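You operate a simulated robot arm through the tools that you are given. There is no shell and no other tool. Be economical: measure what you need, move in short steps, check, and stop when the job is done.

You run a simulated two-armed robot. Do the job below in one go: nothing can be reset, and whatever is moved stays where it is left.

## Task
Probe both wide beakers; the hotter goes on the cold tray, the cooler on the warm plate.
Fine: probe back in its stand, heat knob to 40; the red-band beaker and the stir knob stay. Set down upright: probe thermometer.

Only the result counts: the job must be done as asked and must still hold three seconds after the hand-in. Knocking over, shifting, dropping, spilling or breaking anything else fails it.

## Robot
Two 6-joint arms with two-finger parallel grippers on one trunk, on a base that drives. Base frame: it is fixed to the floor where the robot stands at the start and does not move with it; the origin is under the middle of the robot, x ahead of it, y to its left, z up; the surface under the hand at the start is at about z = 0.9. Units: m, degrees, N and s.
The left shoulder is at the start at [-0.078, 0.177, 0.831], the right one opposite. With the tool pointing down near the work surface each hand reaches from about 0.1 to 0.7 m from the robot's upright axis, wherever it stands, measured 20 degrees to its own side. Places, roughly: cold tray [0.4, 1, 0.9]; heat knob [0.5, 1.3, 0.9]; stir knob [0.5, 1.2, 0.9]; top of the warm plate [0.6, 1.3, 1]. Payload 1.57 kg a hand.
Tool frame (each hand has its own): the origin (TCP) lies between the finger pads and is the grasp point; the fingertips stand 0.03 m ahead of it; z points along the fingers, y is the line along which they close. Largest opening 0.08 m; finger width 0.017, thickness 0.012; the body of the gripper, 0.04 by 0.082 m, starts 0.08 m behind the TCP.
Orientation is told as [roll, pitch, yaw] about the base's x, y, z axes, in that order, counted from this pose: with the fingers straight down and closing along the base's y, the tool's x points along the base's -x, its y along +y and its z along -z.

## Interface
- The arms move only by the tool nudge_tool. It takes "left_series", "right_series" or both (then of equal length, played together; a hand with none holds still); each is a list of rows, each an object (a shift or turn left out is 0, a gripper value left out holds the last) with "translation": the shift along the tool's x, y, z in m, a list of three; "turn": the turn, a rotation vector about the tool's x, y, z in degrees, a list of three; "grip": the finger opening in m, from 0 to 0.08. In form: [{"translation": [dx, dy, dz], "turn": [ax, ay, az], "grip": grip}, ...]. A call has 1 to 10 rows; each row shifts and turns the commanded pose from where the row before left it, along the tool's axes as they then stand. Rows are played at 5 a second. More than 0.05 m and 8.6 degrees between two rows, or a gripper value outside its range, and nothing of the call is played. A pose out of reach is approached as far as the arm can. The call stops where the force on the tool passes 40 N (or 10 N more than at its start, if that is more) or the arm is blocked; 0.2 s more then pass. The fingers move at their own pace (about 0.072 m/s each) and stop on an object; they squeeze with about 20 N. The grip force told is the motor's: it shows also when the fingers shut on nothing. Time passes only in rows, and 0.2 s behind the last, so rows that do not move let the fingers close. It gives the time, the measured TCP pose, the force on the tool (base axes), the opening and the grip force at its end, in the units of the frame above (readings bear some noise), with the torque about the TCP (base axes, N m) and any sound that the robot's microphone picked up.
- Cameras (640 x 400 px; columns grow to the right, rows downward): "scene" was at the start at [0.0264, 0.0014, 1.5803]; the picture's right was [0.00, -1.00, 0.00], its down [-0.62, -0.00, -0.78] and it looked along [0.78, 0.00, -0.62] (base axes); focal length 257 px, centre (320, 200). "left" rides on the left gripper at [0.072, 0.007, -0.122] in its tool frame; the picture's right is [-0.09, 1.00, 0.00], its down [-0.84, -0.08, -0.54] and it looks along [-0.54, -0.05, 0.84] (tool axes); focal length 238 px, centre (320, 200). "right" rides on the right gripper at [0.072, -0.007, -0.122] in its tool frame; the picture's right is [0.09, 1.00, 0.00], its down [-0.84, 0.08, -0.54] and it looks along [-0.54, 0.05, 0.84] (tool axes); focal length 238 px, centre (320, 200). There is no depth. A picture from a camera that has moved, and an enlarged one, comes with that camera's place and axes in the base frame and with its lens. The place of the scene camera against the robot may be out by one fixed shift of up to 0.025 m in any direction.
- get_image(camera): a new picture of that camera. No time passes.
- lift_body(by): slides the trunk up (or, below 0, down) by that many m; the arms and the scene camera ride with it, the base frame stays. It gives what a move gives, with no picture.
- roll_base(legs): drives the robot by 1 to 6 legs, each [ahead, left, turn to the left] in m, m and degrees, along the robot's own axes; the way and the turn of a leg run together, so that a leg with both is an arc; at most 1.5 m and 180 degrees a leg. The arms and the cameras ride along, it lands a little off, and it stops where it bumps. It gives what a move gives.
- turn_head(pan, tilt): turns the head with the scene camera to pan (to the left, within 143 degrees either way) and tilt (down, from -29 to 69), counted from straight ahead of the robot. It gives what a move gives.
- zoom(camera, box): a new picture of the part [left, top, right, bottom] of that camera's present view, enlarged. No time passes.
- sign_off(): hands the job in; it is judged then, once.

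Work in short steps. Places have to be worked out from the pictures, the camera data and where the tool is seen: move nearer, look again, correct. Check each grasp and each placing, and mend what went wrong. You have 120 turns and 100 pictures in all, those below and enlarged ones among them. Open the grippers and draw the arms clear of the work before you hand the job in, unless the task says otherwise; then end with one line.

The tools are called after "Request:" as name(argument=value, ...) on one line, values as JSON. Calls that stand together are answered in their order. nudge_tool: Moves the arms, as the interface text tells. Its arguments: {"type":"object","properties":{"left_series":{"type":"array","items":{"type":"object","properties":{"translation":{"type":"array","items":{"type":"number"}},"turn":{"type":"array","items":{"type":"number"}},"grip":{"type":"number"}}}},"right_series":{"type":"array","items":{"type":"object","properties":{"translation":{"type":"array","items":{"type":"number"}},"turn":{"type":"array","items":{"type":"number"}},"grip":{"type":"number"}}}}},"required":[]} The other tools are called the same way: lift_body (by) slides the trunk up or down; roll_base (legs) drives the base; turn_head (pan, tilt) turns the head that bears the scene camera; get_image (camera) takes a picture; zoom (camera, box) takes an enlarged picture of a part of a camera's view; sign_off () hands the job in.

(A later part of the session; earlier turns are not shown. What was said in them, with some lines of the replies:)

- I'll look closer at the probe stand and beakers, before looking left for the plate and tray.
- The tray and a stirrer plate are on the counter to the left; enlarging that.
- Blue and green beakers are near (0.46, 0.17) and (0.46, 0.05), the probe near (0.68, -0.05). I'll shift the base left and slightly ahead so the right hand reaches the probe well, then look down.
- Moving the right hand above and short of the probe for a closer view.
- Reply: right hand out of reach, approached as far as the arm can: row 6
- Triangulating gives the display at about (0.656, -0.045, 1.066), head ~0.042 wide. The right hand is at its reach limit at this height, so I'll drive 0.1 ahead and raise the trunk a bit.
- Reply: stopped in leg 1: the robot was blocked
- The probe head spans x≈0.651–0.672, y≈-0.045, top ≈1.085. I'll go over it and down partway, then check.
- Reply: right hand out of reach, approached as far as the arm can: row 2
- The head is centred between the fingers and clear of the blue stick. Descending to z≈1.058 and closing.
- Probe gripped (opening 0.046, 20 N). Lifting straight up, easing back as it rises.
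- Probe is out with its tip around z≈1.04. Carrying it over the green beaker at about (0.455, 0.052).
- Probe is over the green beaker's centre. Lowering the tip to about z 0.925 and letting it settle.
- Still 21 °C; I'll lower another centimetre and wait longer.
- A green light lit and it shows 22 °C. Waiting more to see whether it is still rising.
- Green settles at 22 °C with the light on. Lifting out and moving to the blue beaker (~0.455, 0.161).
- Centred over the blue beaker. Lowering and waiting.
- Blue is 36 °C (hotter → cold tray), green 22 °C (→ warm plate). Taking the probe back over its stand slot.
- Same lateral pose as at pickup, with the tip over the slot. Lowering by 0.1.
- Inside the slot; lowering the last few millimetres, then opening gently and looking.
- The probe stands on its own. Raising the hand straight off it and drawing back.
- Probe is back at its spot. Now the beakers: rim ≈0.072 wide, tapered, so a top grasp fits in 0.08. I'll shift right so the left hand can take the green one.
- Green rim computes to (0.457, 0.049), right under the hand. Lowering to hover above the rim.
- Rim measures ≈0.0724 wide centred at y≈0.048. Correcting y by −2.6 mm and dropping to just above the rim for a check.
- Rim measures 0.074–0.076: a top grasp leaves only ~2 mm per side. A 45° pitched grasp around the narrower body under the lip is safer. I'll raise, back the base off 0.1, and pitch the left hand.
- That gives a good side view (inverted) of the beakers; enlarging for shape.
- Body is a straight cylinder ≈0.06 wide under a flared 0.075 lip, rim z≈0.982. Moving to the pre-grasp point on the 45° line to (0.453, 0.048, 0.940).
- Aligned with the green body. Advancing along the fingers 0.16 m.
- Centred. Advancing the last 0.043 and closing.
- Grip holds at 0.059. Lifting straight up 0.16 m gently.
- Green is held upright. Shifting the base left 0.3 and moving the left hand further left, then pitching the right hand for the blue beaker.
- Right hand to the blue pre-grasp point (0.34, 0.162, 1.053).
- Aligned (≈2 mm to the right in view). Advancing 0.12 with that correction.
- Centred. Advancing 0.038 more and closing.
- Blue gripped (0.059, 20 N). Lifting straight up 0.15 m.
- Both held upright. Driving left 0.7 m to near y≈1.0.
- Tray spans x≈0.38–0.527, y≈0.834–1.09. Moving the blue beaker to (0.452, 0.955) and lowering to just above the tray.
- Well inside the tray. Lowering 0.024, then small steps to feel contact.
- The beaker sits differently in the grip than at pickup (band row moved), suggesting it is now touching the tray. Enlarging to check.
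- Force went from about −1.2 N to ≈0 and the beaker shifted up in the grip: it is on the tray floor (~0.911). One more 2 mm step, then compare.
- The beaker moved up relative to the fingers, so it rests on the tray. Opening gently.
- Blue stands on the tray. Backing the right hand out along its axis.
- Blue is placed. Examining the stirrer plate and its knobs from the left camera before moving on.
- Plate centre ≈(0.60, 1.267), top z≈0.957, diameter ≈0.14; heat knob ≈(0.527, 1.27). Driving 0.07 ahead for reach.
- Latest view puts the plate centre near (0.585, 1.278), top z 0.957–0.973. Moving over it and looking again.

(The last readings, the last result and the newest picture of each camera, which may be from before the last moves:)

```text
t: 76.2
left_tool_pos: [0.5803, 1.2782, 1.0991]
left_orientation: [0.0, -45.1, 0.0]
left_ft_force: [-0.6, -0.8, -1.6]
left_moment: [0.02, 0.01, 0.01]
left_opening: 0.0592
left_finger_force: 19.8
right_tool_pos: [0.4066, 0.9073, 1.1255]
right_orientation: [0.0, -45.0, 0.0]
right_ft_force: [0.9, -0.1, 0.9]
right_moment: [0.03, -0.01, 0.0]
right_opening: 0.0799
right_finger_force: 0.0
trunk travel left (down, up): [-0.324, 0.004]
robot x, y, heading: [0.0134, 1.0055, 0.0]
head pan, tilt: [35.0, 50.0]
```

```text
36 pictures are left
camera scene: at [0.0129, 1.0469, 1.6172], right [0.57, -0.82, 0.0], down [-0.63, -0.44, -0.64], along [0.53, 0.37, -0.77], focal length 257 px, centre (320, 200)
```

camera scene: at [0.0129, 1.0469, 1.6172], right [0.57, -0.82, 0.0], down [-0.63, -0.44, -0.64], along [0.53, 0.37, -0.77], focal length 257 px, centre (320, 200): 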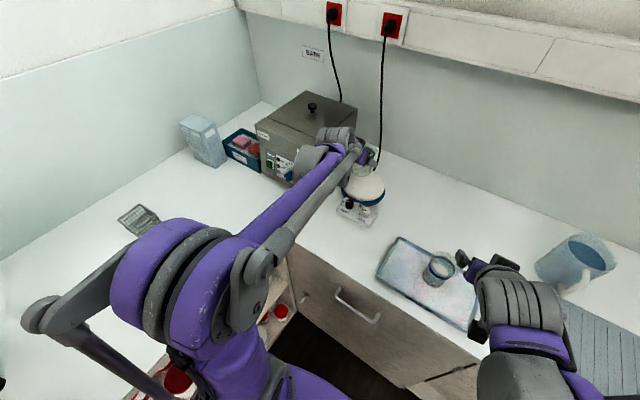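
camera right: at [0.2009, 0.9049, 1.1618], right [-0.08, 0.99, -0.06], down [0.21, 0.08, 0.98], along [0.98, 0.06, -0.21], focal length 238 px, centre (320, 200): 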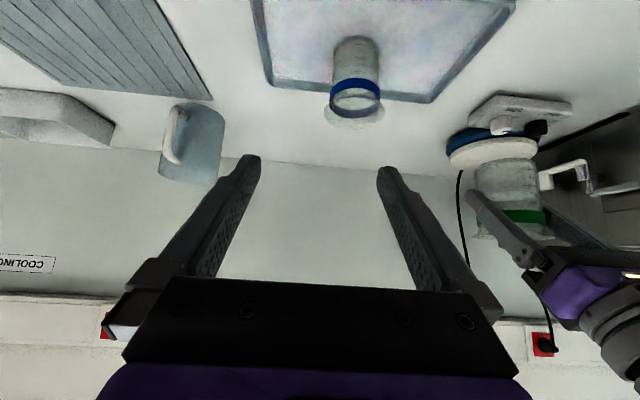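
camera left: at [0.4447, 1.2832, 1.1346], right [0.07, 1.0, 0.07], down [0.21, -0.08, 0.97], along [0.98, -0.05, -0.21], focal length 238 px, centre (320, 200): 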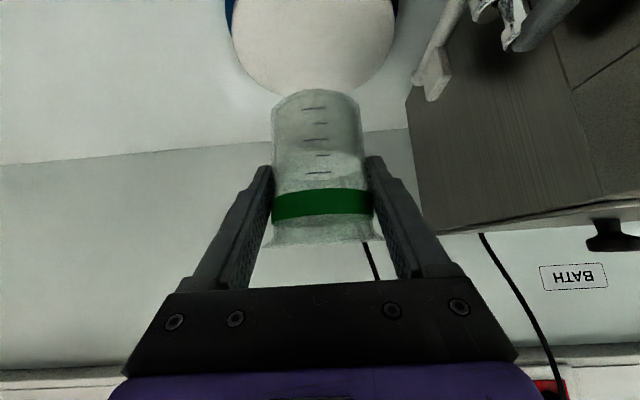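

Combining views: plate centre ≈(0.603, 1.276), z≈0.96. Shifting 0.02 forward and lowering to a bottom height of ~0.98.

Request:
nudge_tool(left_series=[{"translation": [-0.007, -0.001, 0.007]}, {"translation": [-0.007, -0.001, 0.007]}, {"translation": [0.012, 0, 0.012]}, {"translation": [0.018, 0, 0.018]}, {"translation": [0.012, 0, 0.012]}, {"translation": [0.006, 0, 0.006]}, {}])

Request:
get_image(camera="left")

Request:
zoom(camera="scene", box=[280, 110, 440, 240])

```text
t: 77.8
left_tool_pos: [0.5995, 1.2744, 1.0313]
left_orientation: [0.0, -45.1, -0.1]
left_ft_force: [-0.4, -0.4, -2.3]
left_moment: [0.02, 0.0, -0.01]
left_opening: 0.059
left_finger_force: 20.4
right_tool_pos: [0.406, 0.9078, 1.1245]
right_orientation: [0.0, -45.0, 0.0]
right_ft_force: [0.3, -0.3, -0.8]
right_moment: [0.0, -0.01, 0.0]
right_opening: 0.08
right_finger_force: 0.1
trunk travel left (down, up): [-0.324, 0.004]
robot x, y, heading: [0.0127, 1.0025, -0.4]
head pan, tilt: [35.0, 50.0]
```

```text
35 pictures are left
camera left: at [0.464, 1.281, 1.0667], right [0.07, 1.0, 0.07], down [0.21, -0.08, 0.97], along [0.98, -0.05, -0.21], focal length 238 px, centre (320, 200)
```

left: 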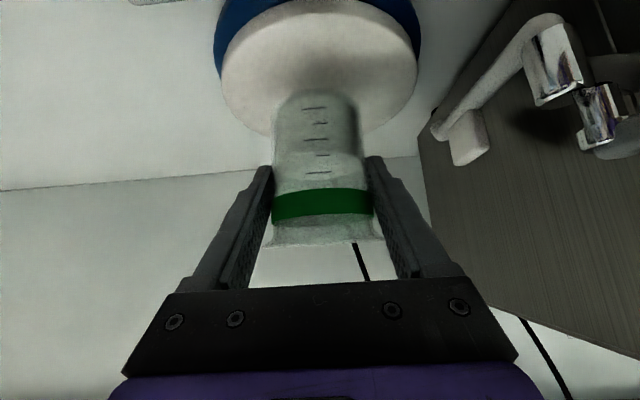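

```text
3.08 times, centred on (360, 175) of scene
camera zoom: at [0.0129, 1.0468, 1.6172], right [0.57, -0.82, 0.0], down [-0.63, -0.44, -0.64], along [0.53, 0.37, -0.77], focal length 792 px, centre (197, 277)
```

zoom: 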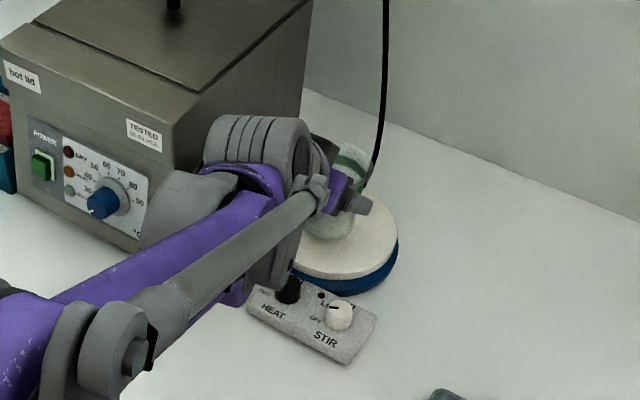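

Plate centre reads x≈0.61. Nudging 6 mm further and lowering 0.014.

Request:
nudge_tool(left_series=[{"translation": [-0.004, 0, 0.004]}, {"translation": [0.006, 0, 0.006]}, {"translation": [0.004, 0, 0.004]}, {}])

Request:
zoom(camera="left", box=[200, 0, 440, 260])

```text
t: 78.8
left_tool_pos: [0.607, 1.2777, 1.0174]
left_orientation: [0.0, -45.0, 0.0]
left_ft_force: [-0.4, -0.2, -0.9]
left_moment: [0.04, -0.02, -0.01]
left_opening: 0.0592
left_finger_force: 19.8
right_tool_pos: [0.4053, 0.9069, 1.1242]
right_orientation: [0.0, -45.0, -0.1]
right_ft_force: [-0.1, -0.1, -0.1]
right_moment: [0.02, -0.01, -0.02]
right_opening: 0.0798
right_finger_force: 0.2
trunk travel left (down, up): [-0.324, 0.004]
robot x, y, heading: [0.0086, 1.0018, 0.1]
head pan, tilt: [35.0, 50.0]
```

```text
1.54 times, centred on (320, 130) of left
camera zoom: at [0.4701, 1.2826, 1.0526], right [0.07, 1.0, 0.07], down [0.21, -0.08, 0.97], along [0.98, -0.05, -0.21], focal length 367 px, centre (320, 308)
```

zoom: 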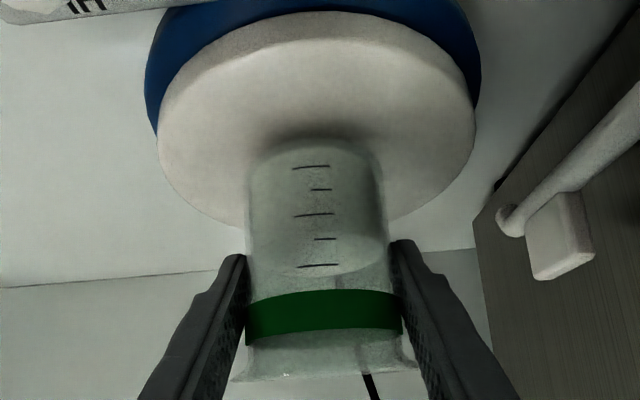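

Very close above the plate. Lowering another 6 mm and comparing the band position.

Request:
nudge_tool(left_series=[{"translation": [0.002, 0, 0.002]}, {"translation": [0.002, 0, 0.002]}, {}])

Request:
zoom(camera="left", box=[200, 0, 440, 260])

```text
t: 79.6
left_tool_pos: [0.6071, 1.2755, 1.0116]
left_orientation: [0.0, -44.9, -0.1]
left_ft_force: [-0.2, -0.1, -1.4]
left_moment: [0.04, 0.03, 0.03]
left_opening: 0.059
left_finger_force: 20.2
right_tool_pos: [0.4063, 0.9075, 1.1254]
right_orientation: [0.1, -45.0, 0.1]
right_ft_force: [0.4, -0.2, 0.0]
right_moment: [0.0, -0.01, 0.02]
right_opening: 0.08
right_finger_force: 0.0
trunk travel left (down, up): [-0.324, 0.004]
robot x, y, heading: [0.0122, 0.9998, -0.1]
head pan, tilt: [35.0, 50.0]
```

```text
1.54 times, centred on (320, 130) of left
camera zoom: at [0.4699, 1.2822, 1.0472], right [0.07, 1.0, 0.07], down [0.21, -0.08, 0.97], along [0.98, -0.05, -0.21], focal length 367 px, centre (320, 308)
```

zoom: 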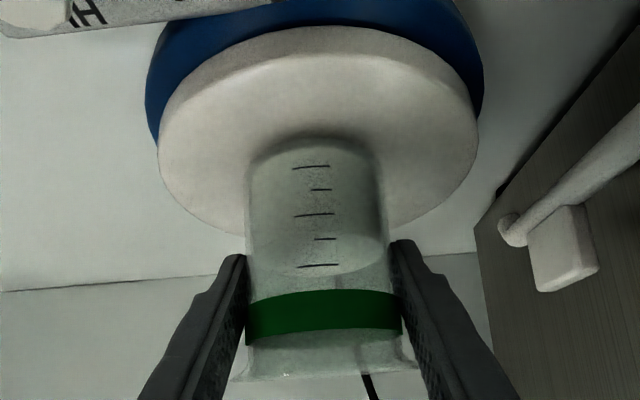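

Band unchanged, so still hanging by a hair. Another 5 mm.

Request:
nudge_tool(left_series=[{"translation": [0.0018, 0, 0.0018]}, {"translation": [0.0018, 0, 0.0018]}, {}])

Request:
zoom(camera="left", box=[200, 0, 440, 260])

```text
t: 80.4
left_tool_pos: [0.6057, 1.2762, 1.0075]
left_orientation: [0.0, -45.0, -0.1]
left_ft_force: [0.1, 0.3, -1.4]
left_moment: [-0.01, 0.01, 0.0]
left_opening: 0.0591
left_finger_force: 19.6
right_tool_pos: [0.406, 0.9071, 1.1244]
right_orientation: [0.0, -45.0, 0.0]
right_ft_force: [0.9, -0.3, 0.2]
right_moment: [0.01, -0.02, 0.03]
right_opening: 0.08
right_finger_force: 0.1
trunk travel left (down, up): [-0.324, 0.004]
robot x, y, heading: [0.0126, 1.0024, -0.1]
head pan, tilt: [35.0, 50.0]
```

```text
1.54 times, centred on (320, 130) of left
camera zoom: at [0.4697, 1.2823, 1.0423], right [0.07, 1.0, 0.07], down [0.21, -0.08, 0.97], along [0.98, -0.05, -0.21], focal length 367 px, centre (320, 308)
```

zoom: 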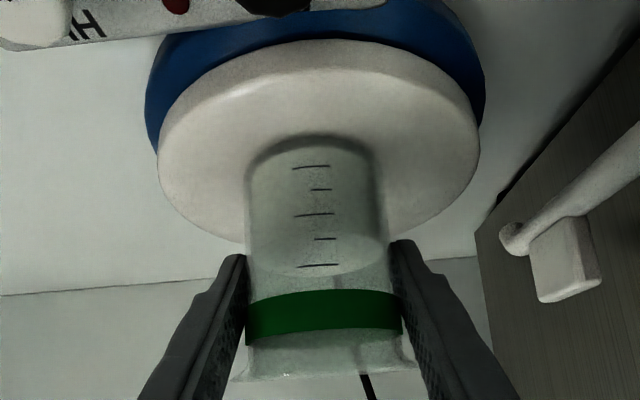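

Still no relative shift; continuing 5 mm more.

Request:
nudge_tool(left_series=[{"translation": [0.0018, 0, 0.0018]}, {"translation": [0.0018, 0, 0.0018]}, {}])

Request:
zoom(camera="left", box=[200, 0, 440, 260])

```text
t: 81.2
left_tool_pos: [0.6068, 1.2762, 1.0024]
left_orientation: [0.0, -45.0, -0.1]
left_ft_force: [0.0, -0.2, 0.8]
left_moment: [0.0, -0.07, -0.01]
left_opening: 0.0591
left_finger_force: 20.4
right_tool_pos: [0.406, 0.9078, 1.1251]
right_orientation: [0.0, -44.9, -0.2]
right_ft_force: [-0.2, 0.5, -0.8]
right_moment: [0.0, -0.01, 0.0]
right_opening: 0.08
right_finger_force: 0.1
trunk travel left (down, up): [-0.324, 0.004]
robot x, y, heading: [0.0141, 0.9985, -0.2]
head pan, tilt: [35.0, 50.0]
```

```text
1.54 times, centred on (320, 130) of left
camera zoom: at [0.4702, 1.2823, 1.0371], right [0.07, 1.0, 0.07], down [0.21, -0.08, 0.97], along [0.98, -0.05, -0.21], focal length 367 px, centre (320, 308)
```

zoom: 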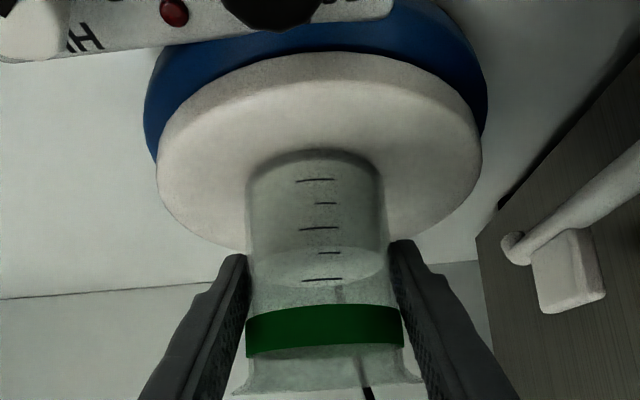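

Contact: the beaker slid up in the grip and the force turned positive. Opening gently.

Request:
nudge_tool(left_series=[{"grip": 0.062}, {"grip": 0.068}, {"grip": 0.08}, {}, {}])

Request:
get_image(camera="left")

```text
t: 82.4
left_tool_pos: [0.6068, 1.2771, 1.0024]
left_orientation: [0.0, -45.0, -0.1]
left_ft_force: [0.5, -0.5, 0.9]
left_moment: [0.03, 0.01, 0.02]
left_opening: 0.08
left_finger_force: 0.0
right_tool_pos: [0.4059, 0.9067, 1.1241]
right_orientation: [0.1, -45.1, 0.0]
right_ft_force: [0.0, 0.3, -0.2]
right_moment: [-0.01, 0.01, -0.04]
right_opening: 0.0799
right_finger_force: 0.1
trunk travel left (down, up): [-0.324, 0.004]
robot x, y, heading: [0.0114, 0.9992, -0.1]
head pan, tilt: [35.0, 50.0]
```

```text
29 pictures are left
camera left: at [0.4703, 1.2823, 1.0372], right [0.07, 1.0, 0.07], down [0.21, -0.08, 0.97], along [0.98, -0.05, -0.21], focal length 238 px, centre (320, 200)
```

left: 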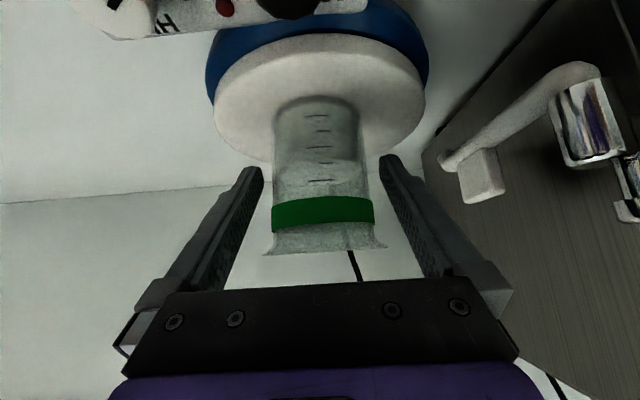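

Green stands on the plate. Backing out, then rotating the left hand to vertical for the knob.

Request:
nudge_tool(left_series=[{"translation": [0, 0, -0.02]}, {"translation": [0, 0, -0.04]}, {"translation": [0, 0, -0.045]}, {"translation": [0, 0, -0.045]}, {"translation": [0, 0, -0.045]}])

Request:
nudge_tool(left_series=[{"turn": [0, 7.5, 0]}, {"turn": [0, 7.5, 0]}, {"turn": [0, 7.5, 0]}, {"turn": [0, 7.5, 0]}, {"turn": [0, 7.5, 0]}, {"turn": [0, 7.5, 0]}, {}])

Request:
get_image(camera="left")

```text
t: 83.6
left_tool_pos: [0.4663, 1.2769, 1.1416]
left_orientation: [0.1, -45.0, -0.1]
left_ft_force: [-0.1, 0.5, -0.5]
left_moment: [0.02, -0.01, 0.0]
left_opening: 0.0798
left_finger_force: 0.0
right_tool_pos: [0.4036, 0.9071, 1.1252]
right_orientation: [0.0, -45.1, -0.1]
right_ft_force: [0.1, -0.6, 0.4]
right_moment: [-0.02, -0.02, -0.02]
right_opening: 0.08
right_finger_force: 0.1
trunk travel left (down, up): [-0.324, 0.004]
robot x, y, heading: [0.0102, 1.0017, -0.2]
head pan, tilt: [35.0, 50.0]
```

```text
t: 85.2
left_tool_pos: [0.4685, 1.2762, 1.1406]
left_orientation: [0.0, 0.1, -0.2]
left_ft_force: [-0.3, -0.5, 0.3]
left_moment: [0.02, 0.01, -0.01]
left_opening: 0.08
left_finger_force: 0.0
right_tool_pos: [0.4054, 0.9069, 1.1232]
right_orientation: [0.1, -45.1, -0.1]
right_ft_force: [0.9, 0.4, 0.1]
right_moment: [0.0, -0.03, 0.02]
right_opening: 0.0802
right_finger_force: 0.1
trunk travel left (down, up): [-0.324, 0.004]
robot x, y, heading: [0.013, 1.0042, -0.4]
head pan, tilt: [35.0, 50.0]
```

```text
28 pictures are left
camera left: at [0.3969, 1.2814, 1.2622], right [0.09, 1.0, 0.0], down [0.84, -0.08, 0.54], along [0.54, -0.05, -0.84], focal length 238 px, centre (320, 200)
```

left: 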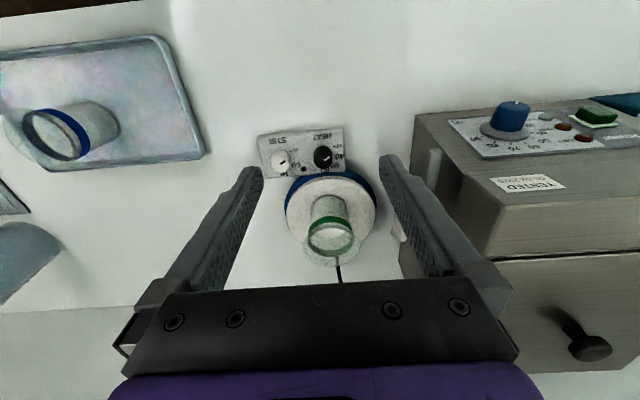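

Both beakers stand where they should. Enlarging the heat knob scale.

Request:
zoom(camera="left", box=[250, 115, 360, 185])

```text
5.71 times, centred on (305, 150) of left
camera zoom: at [0.3969, 1.2814, 1.2622], right [0.09, 1.0, 0.0], down [0.84, -0.08, 0.54], along [0.54, -0.05, -0.84], focal length 1362 px, centre (406, 486)
```

zoom: 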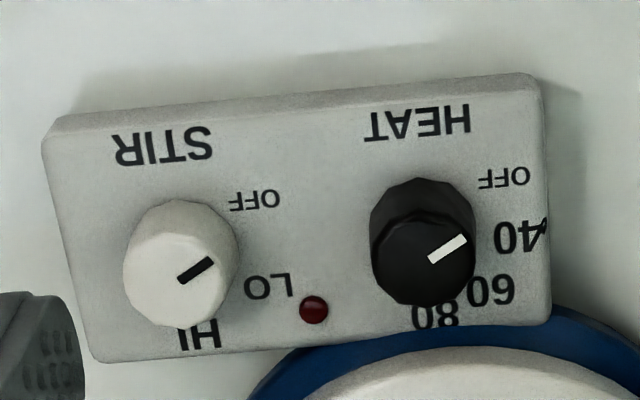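

The pointer sits on OFF; 40 is ~40° clockwise (seen from above). Heat knob ≈(0.528, 1.2737), Ø≈0.025, top ≈0.958. I'll pre-rotate −20° so the turn runs −20→+20, and hover above it.

Request:
nudge_tool(left_series=[{"translation": [-0.02, -0.0008, 0.02], "grip": 0.05}, {"translation": [-0.02, -0.0008, 0.02]}, {"translation": [-0.0197, -0.0009, 0.02]}, {"turn": [0, 0, -7]}, {"turn": [0, 0, -7]}, {"turn": [0, 0, -6]}, {}])

Request:
get_image(camera="left")

```text
t: 86.8
left_tool_pos: [0.5283, 1.2739, 1.079]
left_orientation: [0.0, 0.0, 20.0]
left_ft_force: [0.8, 0.0, -0.7]
left_moment: [0.02, 0.0, 0.02]
left_opening: 0.0501
left_finger_force: 0.0
right_tool_pos: [0.4053, 0.9081, 1.1249]
right_orientation: [0.0, -45.1, 0.0]
right_ft_force: [1.1, -0.7, 0.3]
right_moment: [0.02, 0.02, -0.02]
right_opening: 0.0802
right_finger_force: 0.1
trunk travel left (down, up): [-0.324, 0.004]
robot x, y, heading: [0.0132, 1.0029, -0.1]
head pan, tilt: [35.0, 50.0]
```

```text
26 pictures are left
camera left: at [0.4592, 1.2543, 1.2017], right [-0.25, 0.97, 0.0], down [0.81, 0.21, 0.54], along [0.52, 0.14, -0.84], focal length 238 px, centre (320, 200)
```

left: 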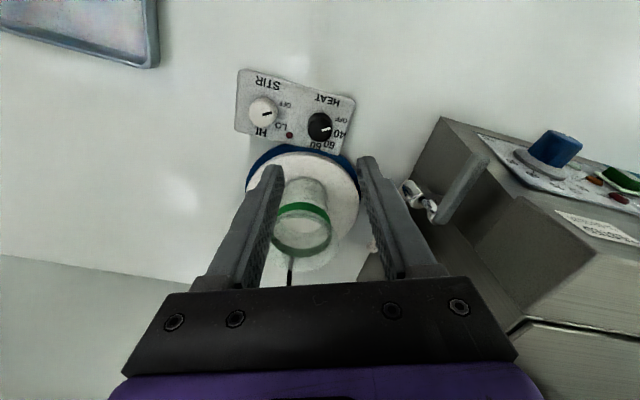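

Aligned within ~2 mm. Descending to just over the knob top for a check.

Request:
nudge_tool(left_series=[{"translation": [0.002, 0, 0.04], "grip": 0.048}, {"translation": [0, 0, 0.035]}, {}])

Request:
get_image(camera="left")

Request:
zoom(camera="scene", box=[280, 110, 440, 240])

```text
t: 87.6
left_tool_pos: [0.527, 1.274, 1.0055]
left_orientation: [0.0, 0.0, 19.8]
left_ft_force: [-0.5, 0.0, -1.3]
left_moment: [-0.01, -0.01, -0.02]
left_opening: 0.0481
left_finger_force: 0.0
right_tool_pos: [0.407, 0.9066, 1.1256]
right_orientation: [0.0, -45.1, -0.1]
right_ft_force: [0.5, 0.6, 0.1]
right_moment: [0.03, 0.02, -0.02]
right_opening: 0.08
right_finger_force: 0.0
trunk travel left (down, up): [-0.324, 0.004]
robot x, y, heading: [0.0131, 1.0035, -0.1]
head pan, tilt: [35.0, 50.0]
```

```text
25 pictures are left
camera left: at [0.4583, 1.2548, 1.1265], right [-0.25, 0.97, 0.0], down [0.81, 0.21, 0.54], along [0.52, 0.14, -0.84], focal length 238 px, centre (320, 200)
```

left: 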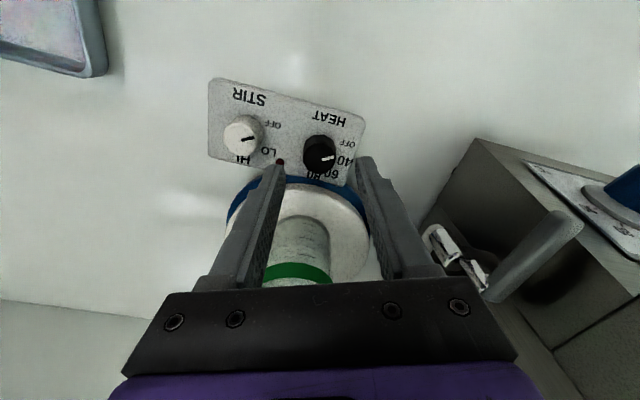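

```text
3.08 times, centred on (360, 175) of scene
camera zoom: at [0.0124, 1.0466, 1.6172], right [0.57, -0.82, 0.0], down [-0.63, -0.44, -0.64], along [0.53, 0.37, -0.77], focal length 792 px, centre (197, 277)
```

zoom: 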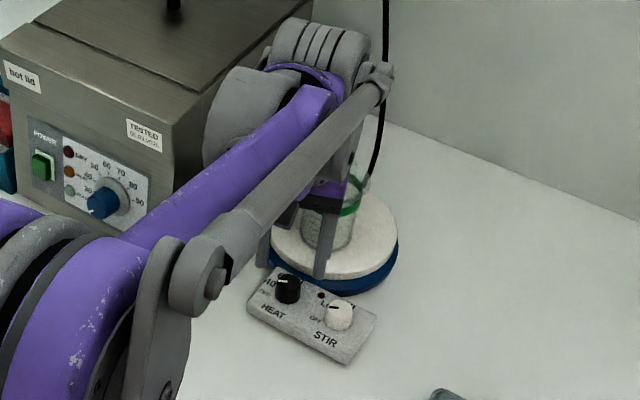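

Knob top triangulates to (0.526, 1.2725, 0.955), under the TCP. Lowering 0.03 around it and closing.

Request:
nudge_tool(left_series=[{"translation": [0.001, -0.001, 0.018]}, {"translation": [0, 0, 0.012]}, {}, {"grip": 0.015}, {"grip": 0.015}, {"grip": 0.015}])

Request:
get_image(camera="left")

```text
t: 89.0
left_tool_pos: [0.5257, 1.2726, 0.9741]
left_orientation: [-0.1, 0.0, 19.9]
left_ft_force: [-3.0, 2.4, -1.8]
left_moment: [0.16, 0.0, -0.05]
left_opening: 0.0274
left_finger_force: 37.9
right_tool_pos: [0.4052, 0.9068, 1.1248]
right_orientation: [0.0, -45.1, -0.1]
right_ft_force: [0.1, -0.8, -0.5]
right_moment: [-0.01, 0.0, -0.02]
right_opening: 0.08
right_finger_force: 0.1
trunk travel left (down, up): [-0.324, 0.004]
robot x, y, heading: [0.0069, 0.9985, 0.1]
head pan, tilt: [35.0, 50.0]
```

```text
23 pictures are left
camera left: at [0.4569, 1.2532, 1.0964], right [-0.25, 0.97, 0.0], down [0.81, 0.21, 0.54], along [0.52, 0.14, -0.84], focal length 238 px, centre (320, 200)
```

left: 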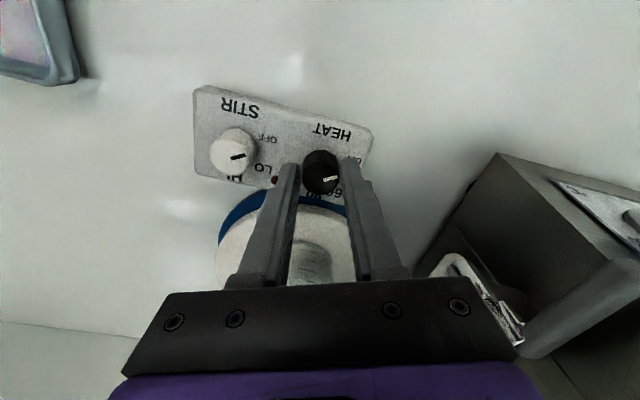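

Knob gripped. Turning 40° clockwise in small steps.

Request:
nudge_tool(left_series=[{"turn": [0, 0, 8]}, {"turn": [0, 0, 8]}, {"turn": [0, 0, 8]}, {"turn": [0, 0, 8]}, {"turn": [0, 0, 8]}, {}])

Request:
zoom(camera="left", box=[220, 80, 420, 220])

```text
t: 90.4
left_tool_pos: [0.5253, 1.2763, 0.9744]
left_orientation: [0.2, 0.0, -20.1]
left_ft_force: [2.5, 29.6, 14.4]
left_moment: [0.72, -0.1, 0.15]
left_opening: 0.0272
left_finger_force: 37.1
right_tool_pos: [0.4069, 0.9098, 1.1247]
right_orientation: [-0.2, -45.1, 0.1]
right_ft_force: [-0.9, -0.3, -0.1]
right_moment: [-0.01, 0.0, -0.04]
right_opening: 0.0799
right_finger_force: 0.0
trunk travel left (down, up): [-0.324, 0.004]
robot x, y, heading: [0.0099, 1.0012, -0.1]
head pan, tilt: [35.0, 50.0]
```

```text
2.86 times, centred on (320, 150) of left
camera zoom: at [0.4611, 1.3055, 1.0964], right [0.43, 0.9, 0.0], down [0.76, -0.36, 0.54], along [0.49, -0.23, -0.84], focal length 681 px, centre (320, 343)
```

zoom: 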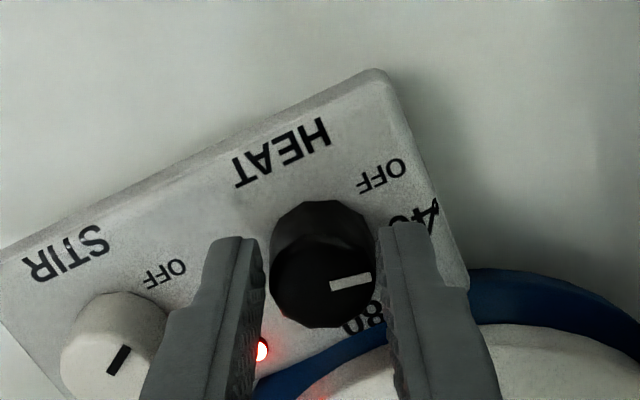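

The light came on; there's a side load, so I'll open the fingers, lift off and read the pointer.

Request:
nudge_tool(left_series=[{"grip": 0.035}, {"grip": 0.048}, {"grip": 0.048}, {"translation": [0, 0, -0.03]}, {"translation": [0, 0, -0.04]}, {"turn": [0, 0, -7]}, {"turn": [0, 0, -7]}, {"turn": [0, 0, -6]}, {"translation": [0.04, 0, -0.03]}, {}])

Request:
get_image(camera="left")

Request:
zoom(camera="left", box=[250, 95, 380, 180])

```text
t: 92.6
left_tool_pos: [0.4866, 1.2737, 1.0743]
left_orientation: [0.0, 0.0, 0.0]
left_ft_force: [0.1, -0.5, -0.5]
left_moment: [-0.02, 0.0, 0.01]
left_opening: 0.0478
left_finger_force: 0.0
right_tool_pos: [0.4075, 0.9073, 1.1244]
right_orientation: [0.0, -45.0, 0.0]
right_ft_force: [0.1, -1.5, -0.1]
right_moment: [-0.01, -0.02, -0.02]
right_opening: 0.0801
right_finger_force: 0.2
trunk travel left (down, up): [-0.324, 0.004]
robot x, y, heading: [0.0136, 1.0005, -0.1]
head pan, tilt: [35.0, 50.0]
```

```text
21 pictures are left
camera left: at [0.4157, 1.279, 1.1962], right [0.09, 1.0, 0.0], down [0.84, -0.08, 0.54], along [0.54, -0.05, -0.84], focal length 238 px, centre (320, 200)
```

left: 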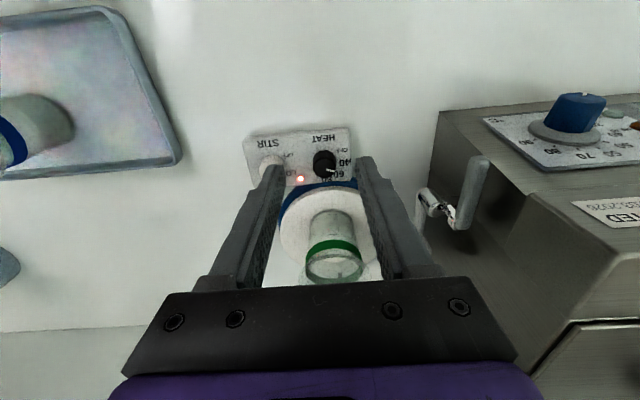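

```text
4.71 times, centred on (315, 138) of left
camera zoom: at [0.4157, 1.279, 1.1962], right [0.09, 1.0, 0.0], down [0.84, -0.08, 0.54], along [0.54, -0.05, -0.84], focal length 1122 px, centre (344, 494)
```

zoom: 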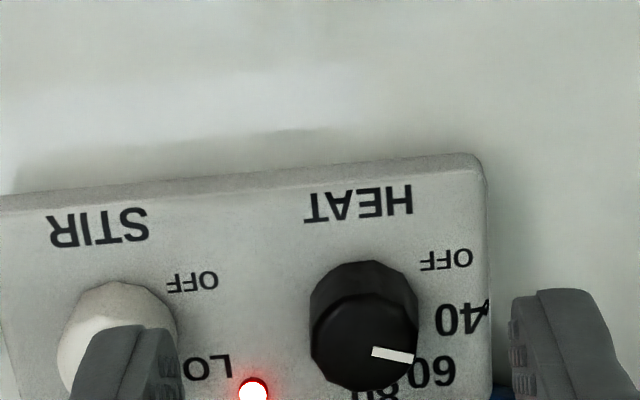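

The stirrer hasn't moved (labels re-triangulate identically). Pointer is near 40 but my angle estimate is uncertain by ~5°, so I'll tilt the camera to look straight down on the knob.

Request:
nudge_tool(left_series=[{"translation": [0, 0, -0.04], "grip": 0.08}, {"turn": [0, 8.2, 0]}, {"turn": [0, 8.2, 0]}, {"turn": [0, 8.2, 0]}, {"turn": [0, 8.1, 0]}, {"translation": [-0.03, 0, -0.0194]}, {}])

Request:
get_image(camera="left")

```text
t: 94.0
left_tool_pos: [0.5241, 1.2714, 1.1161]
left_orientation: [0.0, 29.4, -0.5]
left_ft_force: [2.1, 6.6, -11.2]
left_moment: [-1.11, 0.21, -0.12]
left_opening: 0.08
left_finger_force: 0.0
left hand out of reach, approached as far as the arm can: row 5
right_tool_pos: [0.4065, 0.9073, 1.1245]
right_orientation: [-0.1, -45.0, -0.1]
right_ft_force: [0.3, 0.4, 0.0]
right_moment: [0.0, 0.02, 0.02]
right_opening: 0.0799
right_finger_force: 0.0
trunk travel left (down, up): [-0.324, 0.004]
robot x, y, heading: [0.0176, 1.0013, -0.1]
head pan, tilt: [35.0, 50.0]
stopped in row 7 (left hand): the force on the tool passed its limit at 45 N (the readings are from after the stop); the commanded pose is now the measured one
```

```text
19 pictures are left
camera left: at [0.5215, 1.2779, 1.2566], right [0.09, 1.0, -0.05], down [0.99, -0.08, 0.06], along [0.06, -0.05, -1.0], focal length 238 px, centre (320, 200)
```

left: 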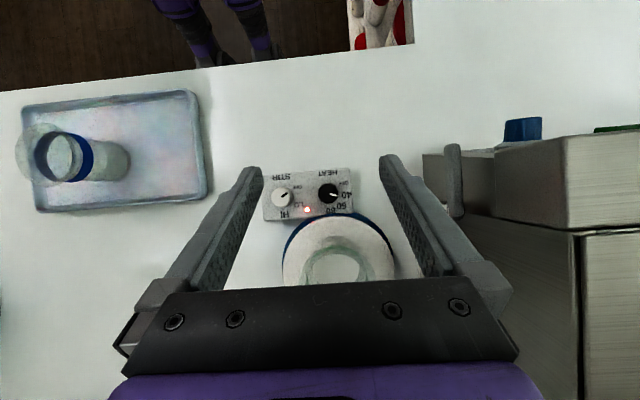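

A contact stopped it (force 45 N) — likely the wrist near the bath. Taking the top-down reading, then backing off and checking the bath.

Request:
zoom(camera="left", box=[255, 160, 365, 230])

Request:
zoom(camera="scene", box=[220, 60, 440, 240])

```text
5.71 times, centred on (310, 195) of left
camera zoom: at [0.5215, 1.2779, 1.2566], right [0.09, 1.0, -0.05], down [0.99, -0.08, 0.06], along [0.06, -0.05, -1.0], focal length 1362 px, centre (377, 229)
```

zoom: 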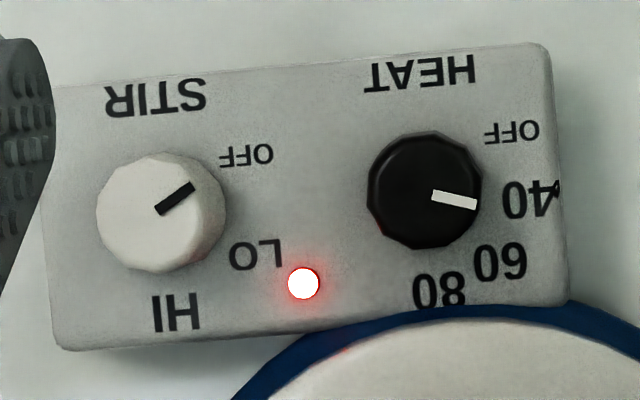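

```text
2.22 times, centred on (330, 150) of scene
camera zoom: at [0.0135, 1.0469, 1.6172], right [0.57, -0.82, 0.0], down [-0.63, -0.44, -0.64], along [0.53, 0.37, -0.77], focal length 572 px, centre (298, 311)
```

zoom: 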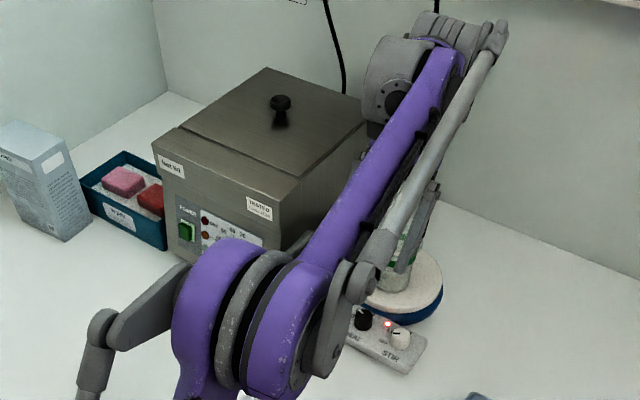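

Top-down: OFF −34.7°, 40 at ≈+3.7°, pointer at +11° → overshoot by ~7.5°. The bath hasn't moved. First backing out and returning the hand to vertical.

Request:
nudge_tool(left_series=[{"translation": [0.03, 0, 0.0]}, {"turn": [0, -8, 0]}, {"turn": [0, -8, 0]}, {"turn": [0, -8, 0]}, {"turn": [0, -5.4, 0]}, {}])

Request:
get_image(camera="left")

```text
t: 95.5
left_tool_pos: [0.4972, 1.2729, 1.1294]
left_orientation: [-0.1, 0.1, -0.3]
left_ft_force: [0.4, 0.8, -0.1]
left_moment: [0.01, -0.03, 0.02]
left_opening: 0.0802
left_finger_force: 0.0
right_tool_pos: [0.4071, 0.9069, 1.1244]
right_orientation: [0.0, -45.0, -0.1]
right_ft_force: [-0.4, -0.1, 0.6]
right_moment: [0.05, 0.03, 0.0]
right_opening: 0.0801
right_finger_force: 0.0
trunk travel left (down, up): [-0.324, 0.004]
robot x, y, heading: [0.0127, 1.0031, 0.1]
head pan, tilt: [35.0, 50.0]
```

```text
16 pictures are left
camera left: at [0.4255, 1.2782, 1.2518], right [0.1, 1.0, 0.0], down [0.84, -0.08, 0.54], along [0.54, -0.05, -0.84], focal length 238 px, centre (320, 200)
```

left: 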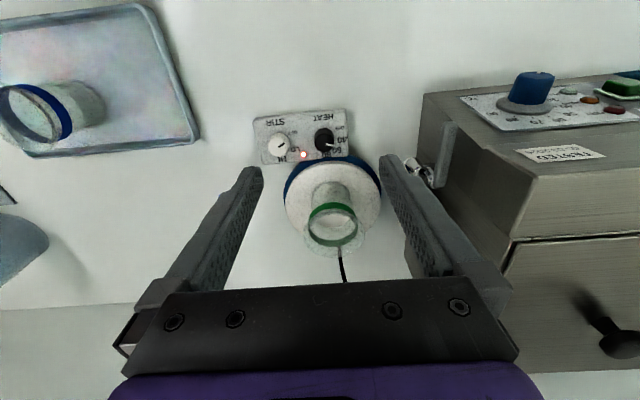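

All standing. I'll re-grip the knob at the same hand angle it was released at (flats aligned) and turn it back 7.5°.

Request:
nudge_tool(left_series=[{"translation": [-0.015, 0.001, 0.03], "grip": 0.048}, {"translation": [-0.014, 0.001, 0.03]}, {"turn": [0, 0, 7]}, {"turn": [0, 0, 7]}, {"turn": [0, 0, 6]}, {"translation": [0, 0, 0.04]}, {"translation": [0, 0, 0.024]}, {}])

Request:
get_image(camera="left")

```text
t: 97.2
left_tool_pos: [0.5236, 1.2752, 1.0053]
left_orientation: [-0.2, 0.1, -20.4]
left_ft_force: [0.1, 0.6, 0.1]
left_moment: [-0.03, -0.01, -0.01]
left_opening: 0.0481
left_finger_force: 0.1
right_tool_pos: [0.4056, 0.9069, 1.1254]
right_orientation: [0.0, -45.2, -0.2]
right_ft_force: [1.1, 0.3, 0.1]
right_moment: [0.01, -0.01, 0.01]
right_opening: 0.0801
right_finger_force: 0.2
trunk travel left (down, up): [-0.324, 0.004]
robot x, y, heading: [0.0097, 1.0016, 0.1]
head pan, tilt: [35.0, 50.0]
```

```text
15 pictures are left
camera left: at [0.46, 1.3057, 1.1272], right [0.43, 0.9, 0.0], down [0.76, -0.36, 0.54], along [0.49, -0.23, -0.84], focal length 238 px, centre (320, 200)
```

left: 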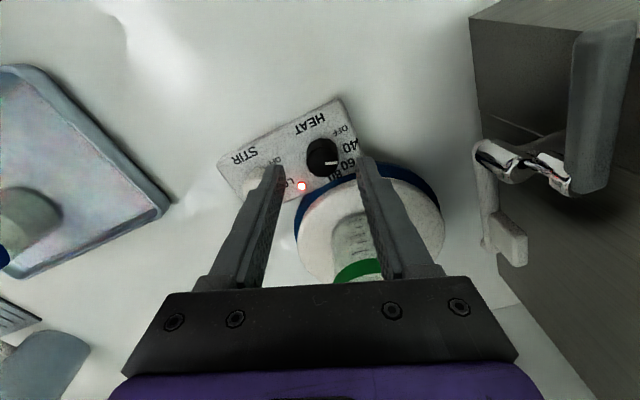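

Centred on the knob. Descending, closing, and turning back 7.5°.

Request:
nudge_tool(left_series=[{"translation": [-0.002, 0, 0.018]}, {"translation": [0, 0, 0.012]}, {}, {"grip": 0.015}, {"grip": 0.015}, {"grip": 0.015}])

Request:
nudge_tool(left_series=[{"turn": [0, 0, -4]}, {"turn": [0, 0, -3.5]}, {}, {"grip": 0.035}, {"grip": 0.048}, {"grip": 0.048}, {"translation": [0, 0, -0.035]}, {"translation": [0, 0, -0.04]}])

Request:
get_image(camera="left")

```text
t: 98.7
left_tool_pos: [0.5283, 1.2757, 0.9766]
left_orientation: [0.0, 0.1, -20.3]
left_ft_force: [-0.2, 0.6, -1.5]
left_moment: [0.17, -0.07, 0.02]
left_opening: 0.0274
left_finger_force: 38.0
right_tool_pos: [0.4056, 0.9078, 1.1245]
right_orientation: [0.0, -45.0, -0.1]
right_ft_force: [-0.4, -0.4, 0.6]
right_moment: [0.0, 0.01, 0.01]
right_opening: 0.08
right_finger_force: 0.1
trunk travel left (down, up): [-0.324, 0.004]
robot x, y, heading: [0.0145, 1.002, -0.4]
head pan, tilt: [35.0, 50.0]
```

```text
t: 100.5
left_tool_pos: [0.5272, 1.2741, 1.0507]
left_orientation: [0.0, 0.1, -12.8]
left_ft_force: [0.5, -0.2, 0.0]
left_moment: [0.01, -0.01, -0.02]
left_opening: 0.0482
left_finger_force: 0.1
right_tool_pos: [0.4063, 0.9061, 1.1243]
right_orientation: [0.0, -45.1, -0.1]
right_ft_force: [0.6, -1.2, 0.2]
right_moment: [0.03, 0.01, 0.0]
right_opening: 0.0799
right_finger_force: 0.0
trunk travel left (down, up): [-0.324, 0.004]
robot x, y, heading: [0.0144, 1.0029, -0.1]
head pan, tilt: [35.0, 50.0]
```

```text
14 pictures are left
camera left: at [0.4597, 1.2953, 1.173], right [0.31, 0.95, 0.0], down [0.8, -0.26, 0.54], along [0.51, -0.17, -0.84], focal length 238 px, centre (320, 200)
```

left: 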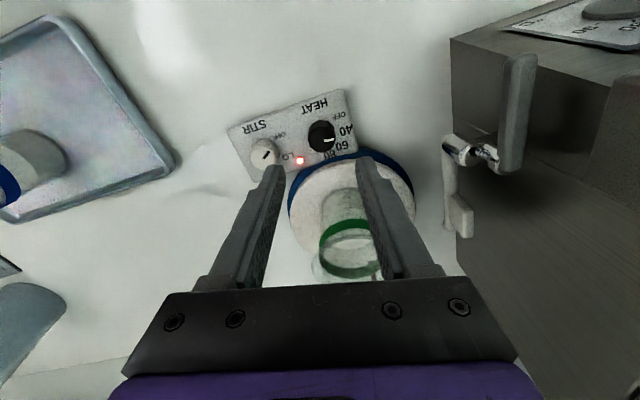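

Returning to the earlier viewing pose so I can compare the pointer directly with the last reading.

Request:
nudge_tool(left_series=[{"turn": [0, 0, -6.4]}, {"turn": [0, 0, -6.4]}, {"translation": [0.0406, 0, -0.0236]}, {}])

Request:
zoom(camera="left", box=[250, 95, 380, 180])

```text
t: 101.5
left_tool_pos: [0.4884, 1.2742, 1.0752]
left_orientation: [0.0, 0.2, -0.1]
left_ft_force: [-1.0, -0.2, 0.6]
left_moment: [-0.02, 0.02, 0.01]
left_opening: 0.0481
left_finger_force: 0.1
right_tool_pos: [0.4062, 0.9084, 1.1241]
right_orientation: [0.0, -45.0, -0.1]
right_ft_force: [0.5, 0.1, 0.1]
right_moment: [0.0, 0.01, -0.02]
right_opening: 0.0801
right_finger_force: 0.0
trunk travel left (down, up): [-0.324, 0.004]
robot x, y, heading: [0.0091, 1.0042, -0.0]
head pan, tilt: [35.0, 50.0]
```

```text
4.71 times, centred on (315, 138) of left
camera zoom: at [0.417, 1.2796, 1.1963], right [0.09, 1.0, 0.0], down [0.84, -0.08, 0.54], along [0.54, -0.05, -0.84], focal length 1122 px, centre (344, 494)
```

zoom: 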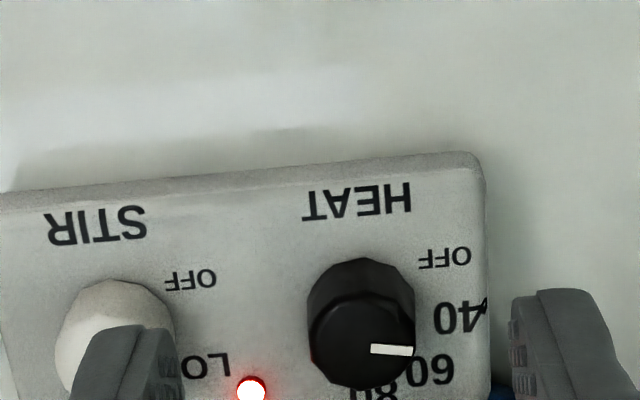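

Pointer is now on 40 (≈4°, as targeted), labels unmoved. Raising the left hand and backing the base away, then a final look.

Request:
nudge_tool(left_series=[{"translation": [0.02, 0, -0.04]}, {"translation": [0.03, 0, -0.04], "grip": 0.08}, {"translation": [0.03, -0.02, -0.02]}], right_series=[{"translation": [0, 0, -0.04]}, {"translation": [0, 0, -0.03]}, {}])

Request:
roll_base(legs=[[-0.25, 0, 0]])

Request:
turn_head(pan=10, tilt=38)

Request:
get_image(camera="scene")

```text
t: 102.2
left_tool_pos: [0.4078, 1.2535, 1.1749]
left_orientation: [0.0, 0.1, -0.1]
left_ft_force: [-0.3, 0.1, 0.6]
left_moment: [0.07, 0.01, -0.02]
left_opening: 0.08
left_finger_force: 0.1
right_tool_pos: [0.3534, 0.9068, 1.172]
right_orientation: [0.0, -45.1, -0.1]
right_ft_force: [-0.6, -0.5, -0.2]
right_moment: [0.02, 0.01, -0.01]
right_opening: 0.0801
right_finger_force: 0.1
trunk travel left (down, up): [-0.324, 0.004]
robot x, y, heading: [0.0129, 1.0049, -0.1]
head pan, tilt: [35.0, 50.0]
```

```text
t: 104.1
left_tool_pos: [0.1581, 1.2546, 1.1739]
left_orientation: [0.0, 0.1, 0.0]
left_ft_force: [0.3, -0.9, 0.4]
left_moment: [0.01, 0.02, -0.04]
left_opening: 0.08
left_finger_force: 0.1
right_tool_pos: [0.1063, 0.9073, 1.1734]
right_orientation: [0.0, -45.0, 0.0]
right_ft_force: [0.3, -0.2, -0.6]
right_moment: [0.01, -0.01, -0.02]
right_opening: 0.0798
right_finger_force: 0.0
trunk travel left (down, up): [-0.324, 0.004]
robot x, y, heading: [-0.2406, 0.9977, 0.1]
head pan, tilt: [35.0, 50.0]
```

```text
t: 105.0
left_tool_pos: [0.1583, 1.2545, 1.1736]
left_orientation: [-0.1, 0.1, -0.1]
left_ft_force: [-0.6, 0.0, 0.4]
left_moment: [0.01, -0.02, -0.03]
left_opening: 0.0799
left_finger_force: 0.1
right_tool_pos: [0.1043, 0.9082, 1.1736]
right_orientation: [-0.1, -45.0, -0.1]
right_ft_force: [-0.4, 0.3, -0.5]
right_moment: [0.0, -0.01, -0.02]
right_opening: 0.08
right_finger_force: 0.2
trunk travel left (down, up): [-0.324, 0.004]
robot x, y, heading: [-0.2382, 1.0002, -0.2]
head pan, tilt: [10.0, 38.0]
```

```text
12 pictures are left
camera scene: at [-0.2156, 1.0179, 1.6343], right [0.17, -0.98, 0.0], down [-0.61, -0.11, -0.79], along [0.78, 0.14, -0.62], focal length 257 px, centre (320, 200)
```

scene: 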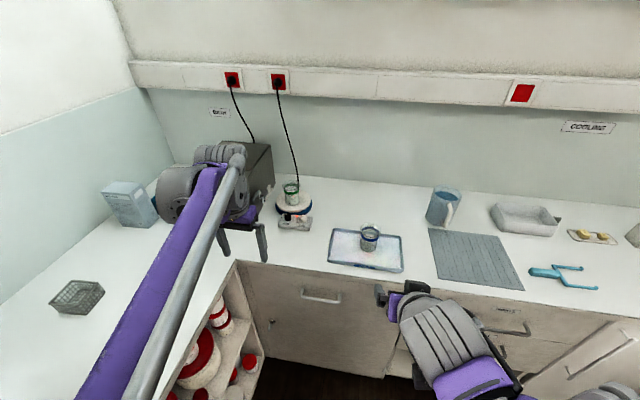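

Everything looks right; a last check of the plate and knob, and of the probe stand to the right.

Request:
zoom(camera="scene", box=[250, 165, 420, 275])

Request:
turn_head(pan=-50, tilt=30)

Request:
get_image(camera="scene")

```text
3.64 times, centred on (335, 220) of scene
camera zoom: at [-0.2156, 1.0179, 1.6343], right [0.17, -0.98, 0.0], down [-0.61, -0.11, -0.79], along [0.78, 0.14, -0.62], focal length 936 px, centre (266, 127)
```

zoom: 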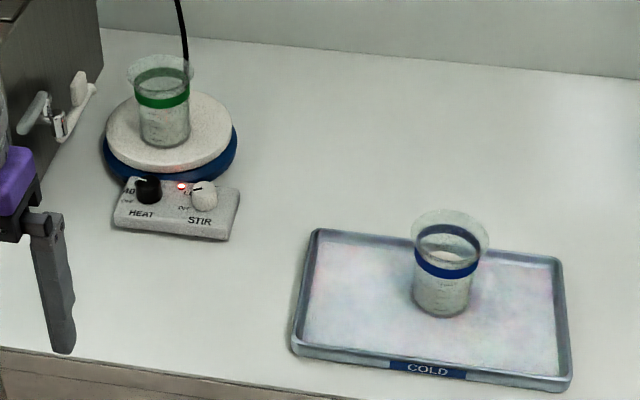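

```text
t: 106.3
left_tool_pos: [0.1588, 1.2551, 1.1736]
left_orientation: [-0.1, 0.1, 0.0]
left_ft_force: [-1.0, -0.7, 0.5]
left_moment: [-0.04, 0.03, 0.0]
left_opening: 0.0797
left_finger_force: 0.0
right_tool_pos: [0.1041, 0.9073, 1.1732]
right_orientation: [0.0, -45.1, -0.1]
right_ft_force: [0.3, 0.4, -0.7]
right_moment: [-0.01, 0.01, 0.0]
right_opening: 0.0798
right_finger_force: 0.1
trunk travel left (down, up): [-0.324, 0.004]
robot x, y, heading: [-0.2394, 1.0032, 0.0]
head pan, tilt: [-50.0, 30.0]
```

```text
10 pictures are left
camera scene: at [-0.2426, 0.9336, 1.6467], right [-0.77, -0.64, 0.0], down [-0.32, 0.38, -0.87], along [0.56, -0.66, -0.5], focal length 257 px, centre (320, 200)
```

scene: 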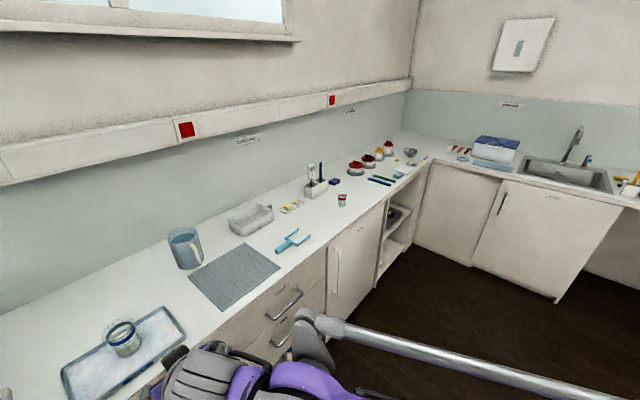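

The probe stands in its stand, the red beaker is untouched, both wide beakers are placed, the heat knob is at 40, and the arms are clear. Handing in.

Request:
sign_off()

```text
The job is handed in.
```

The blue-band beaker read 36 °C and is on the cold tray. The green-band beaker read 22 °C and is on the warm plate. The probe is upright in its stand, the heat knob is at 40 (read by eye, within a few degrees of turn), and the red-band beaker and the stir knob are untouched. While I was reading the knob, the left arm hit something at 45 N and stopped, but nothing showed as moved in the pictures afterwards.
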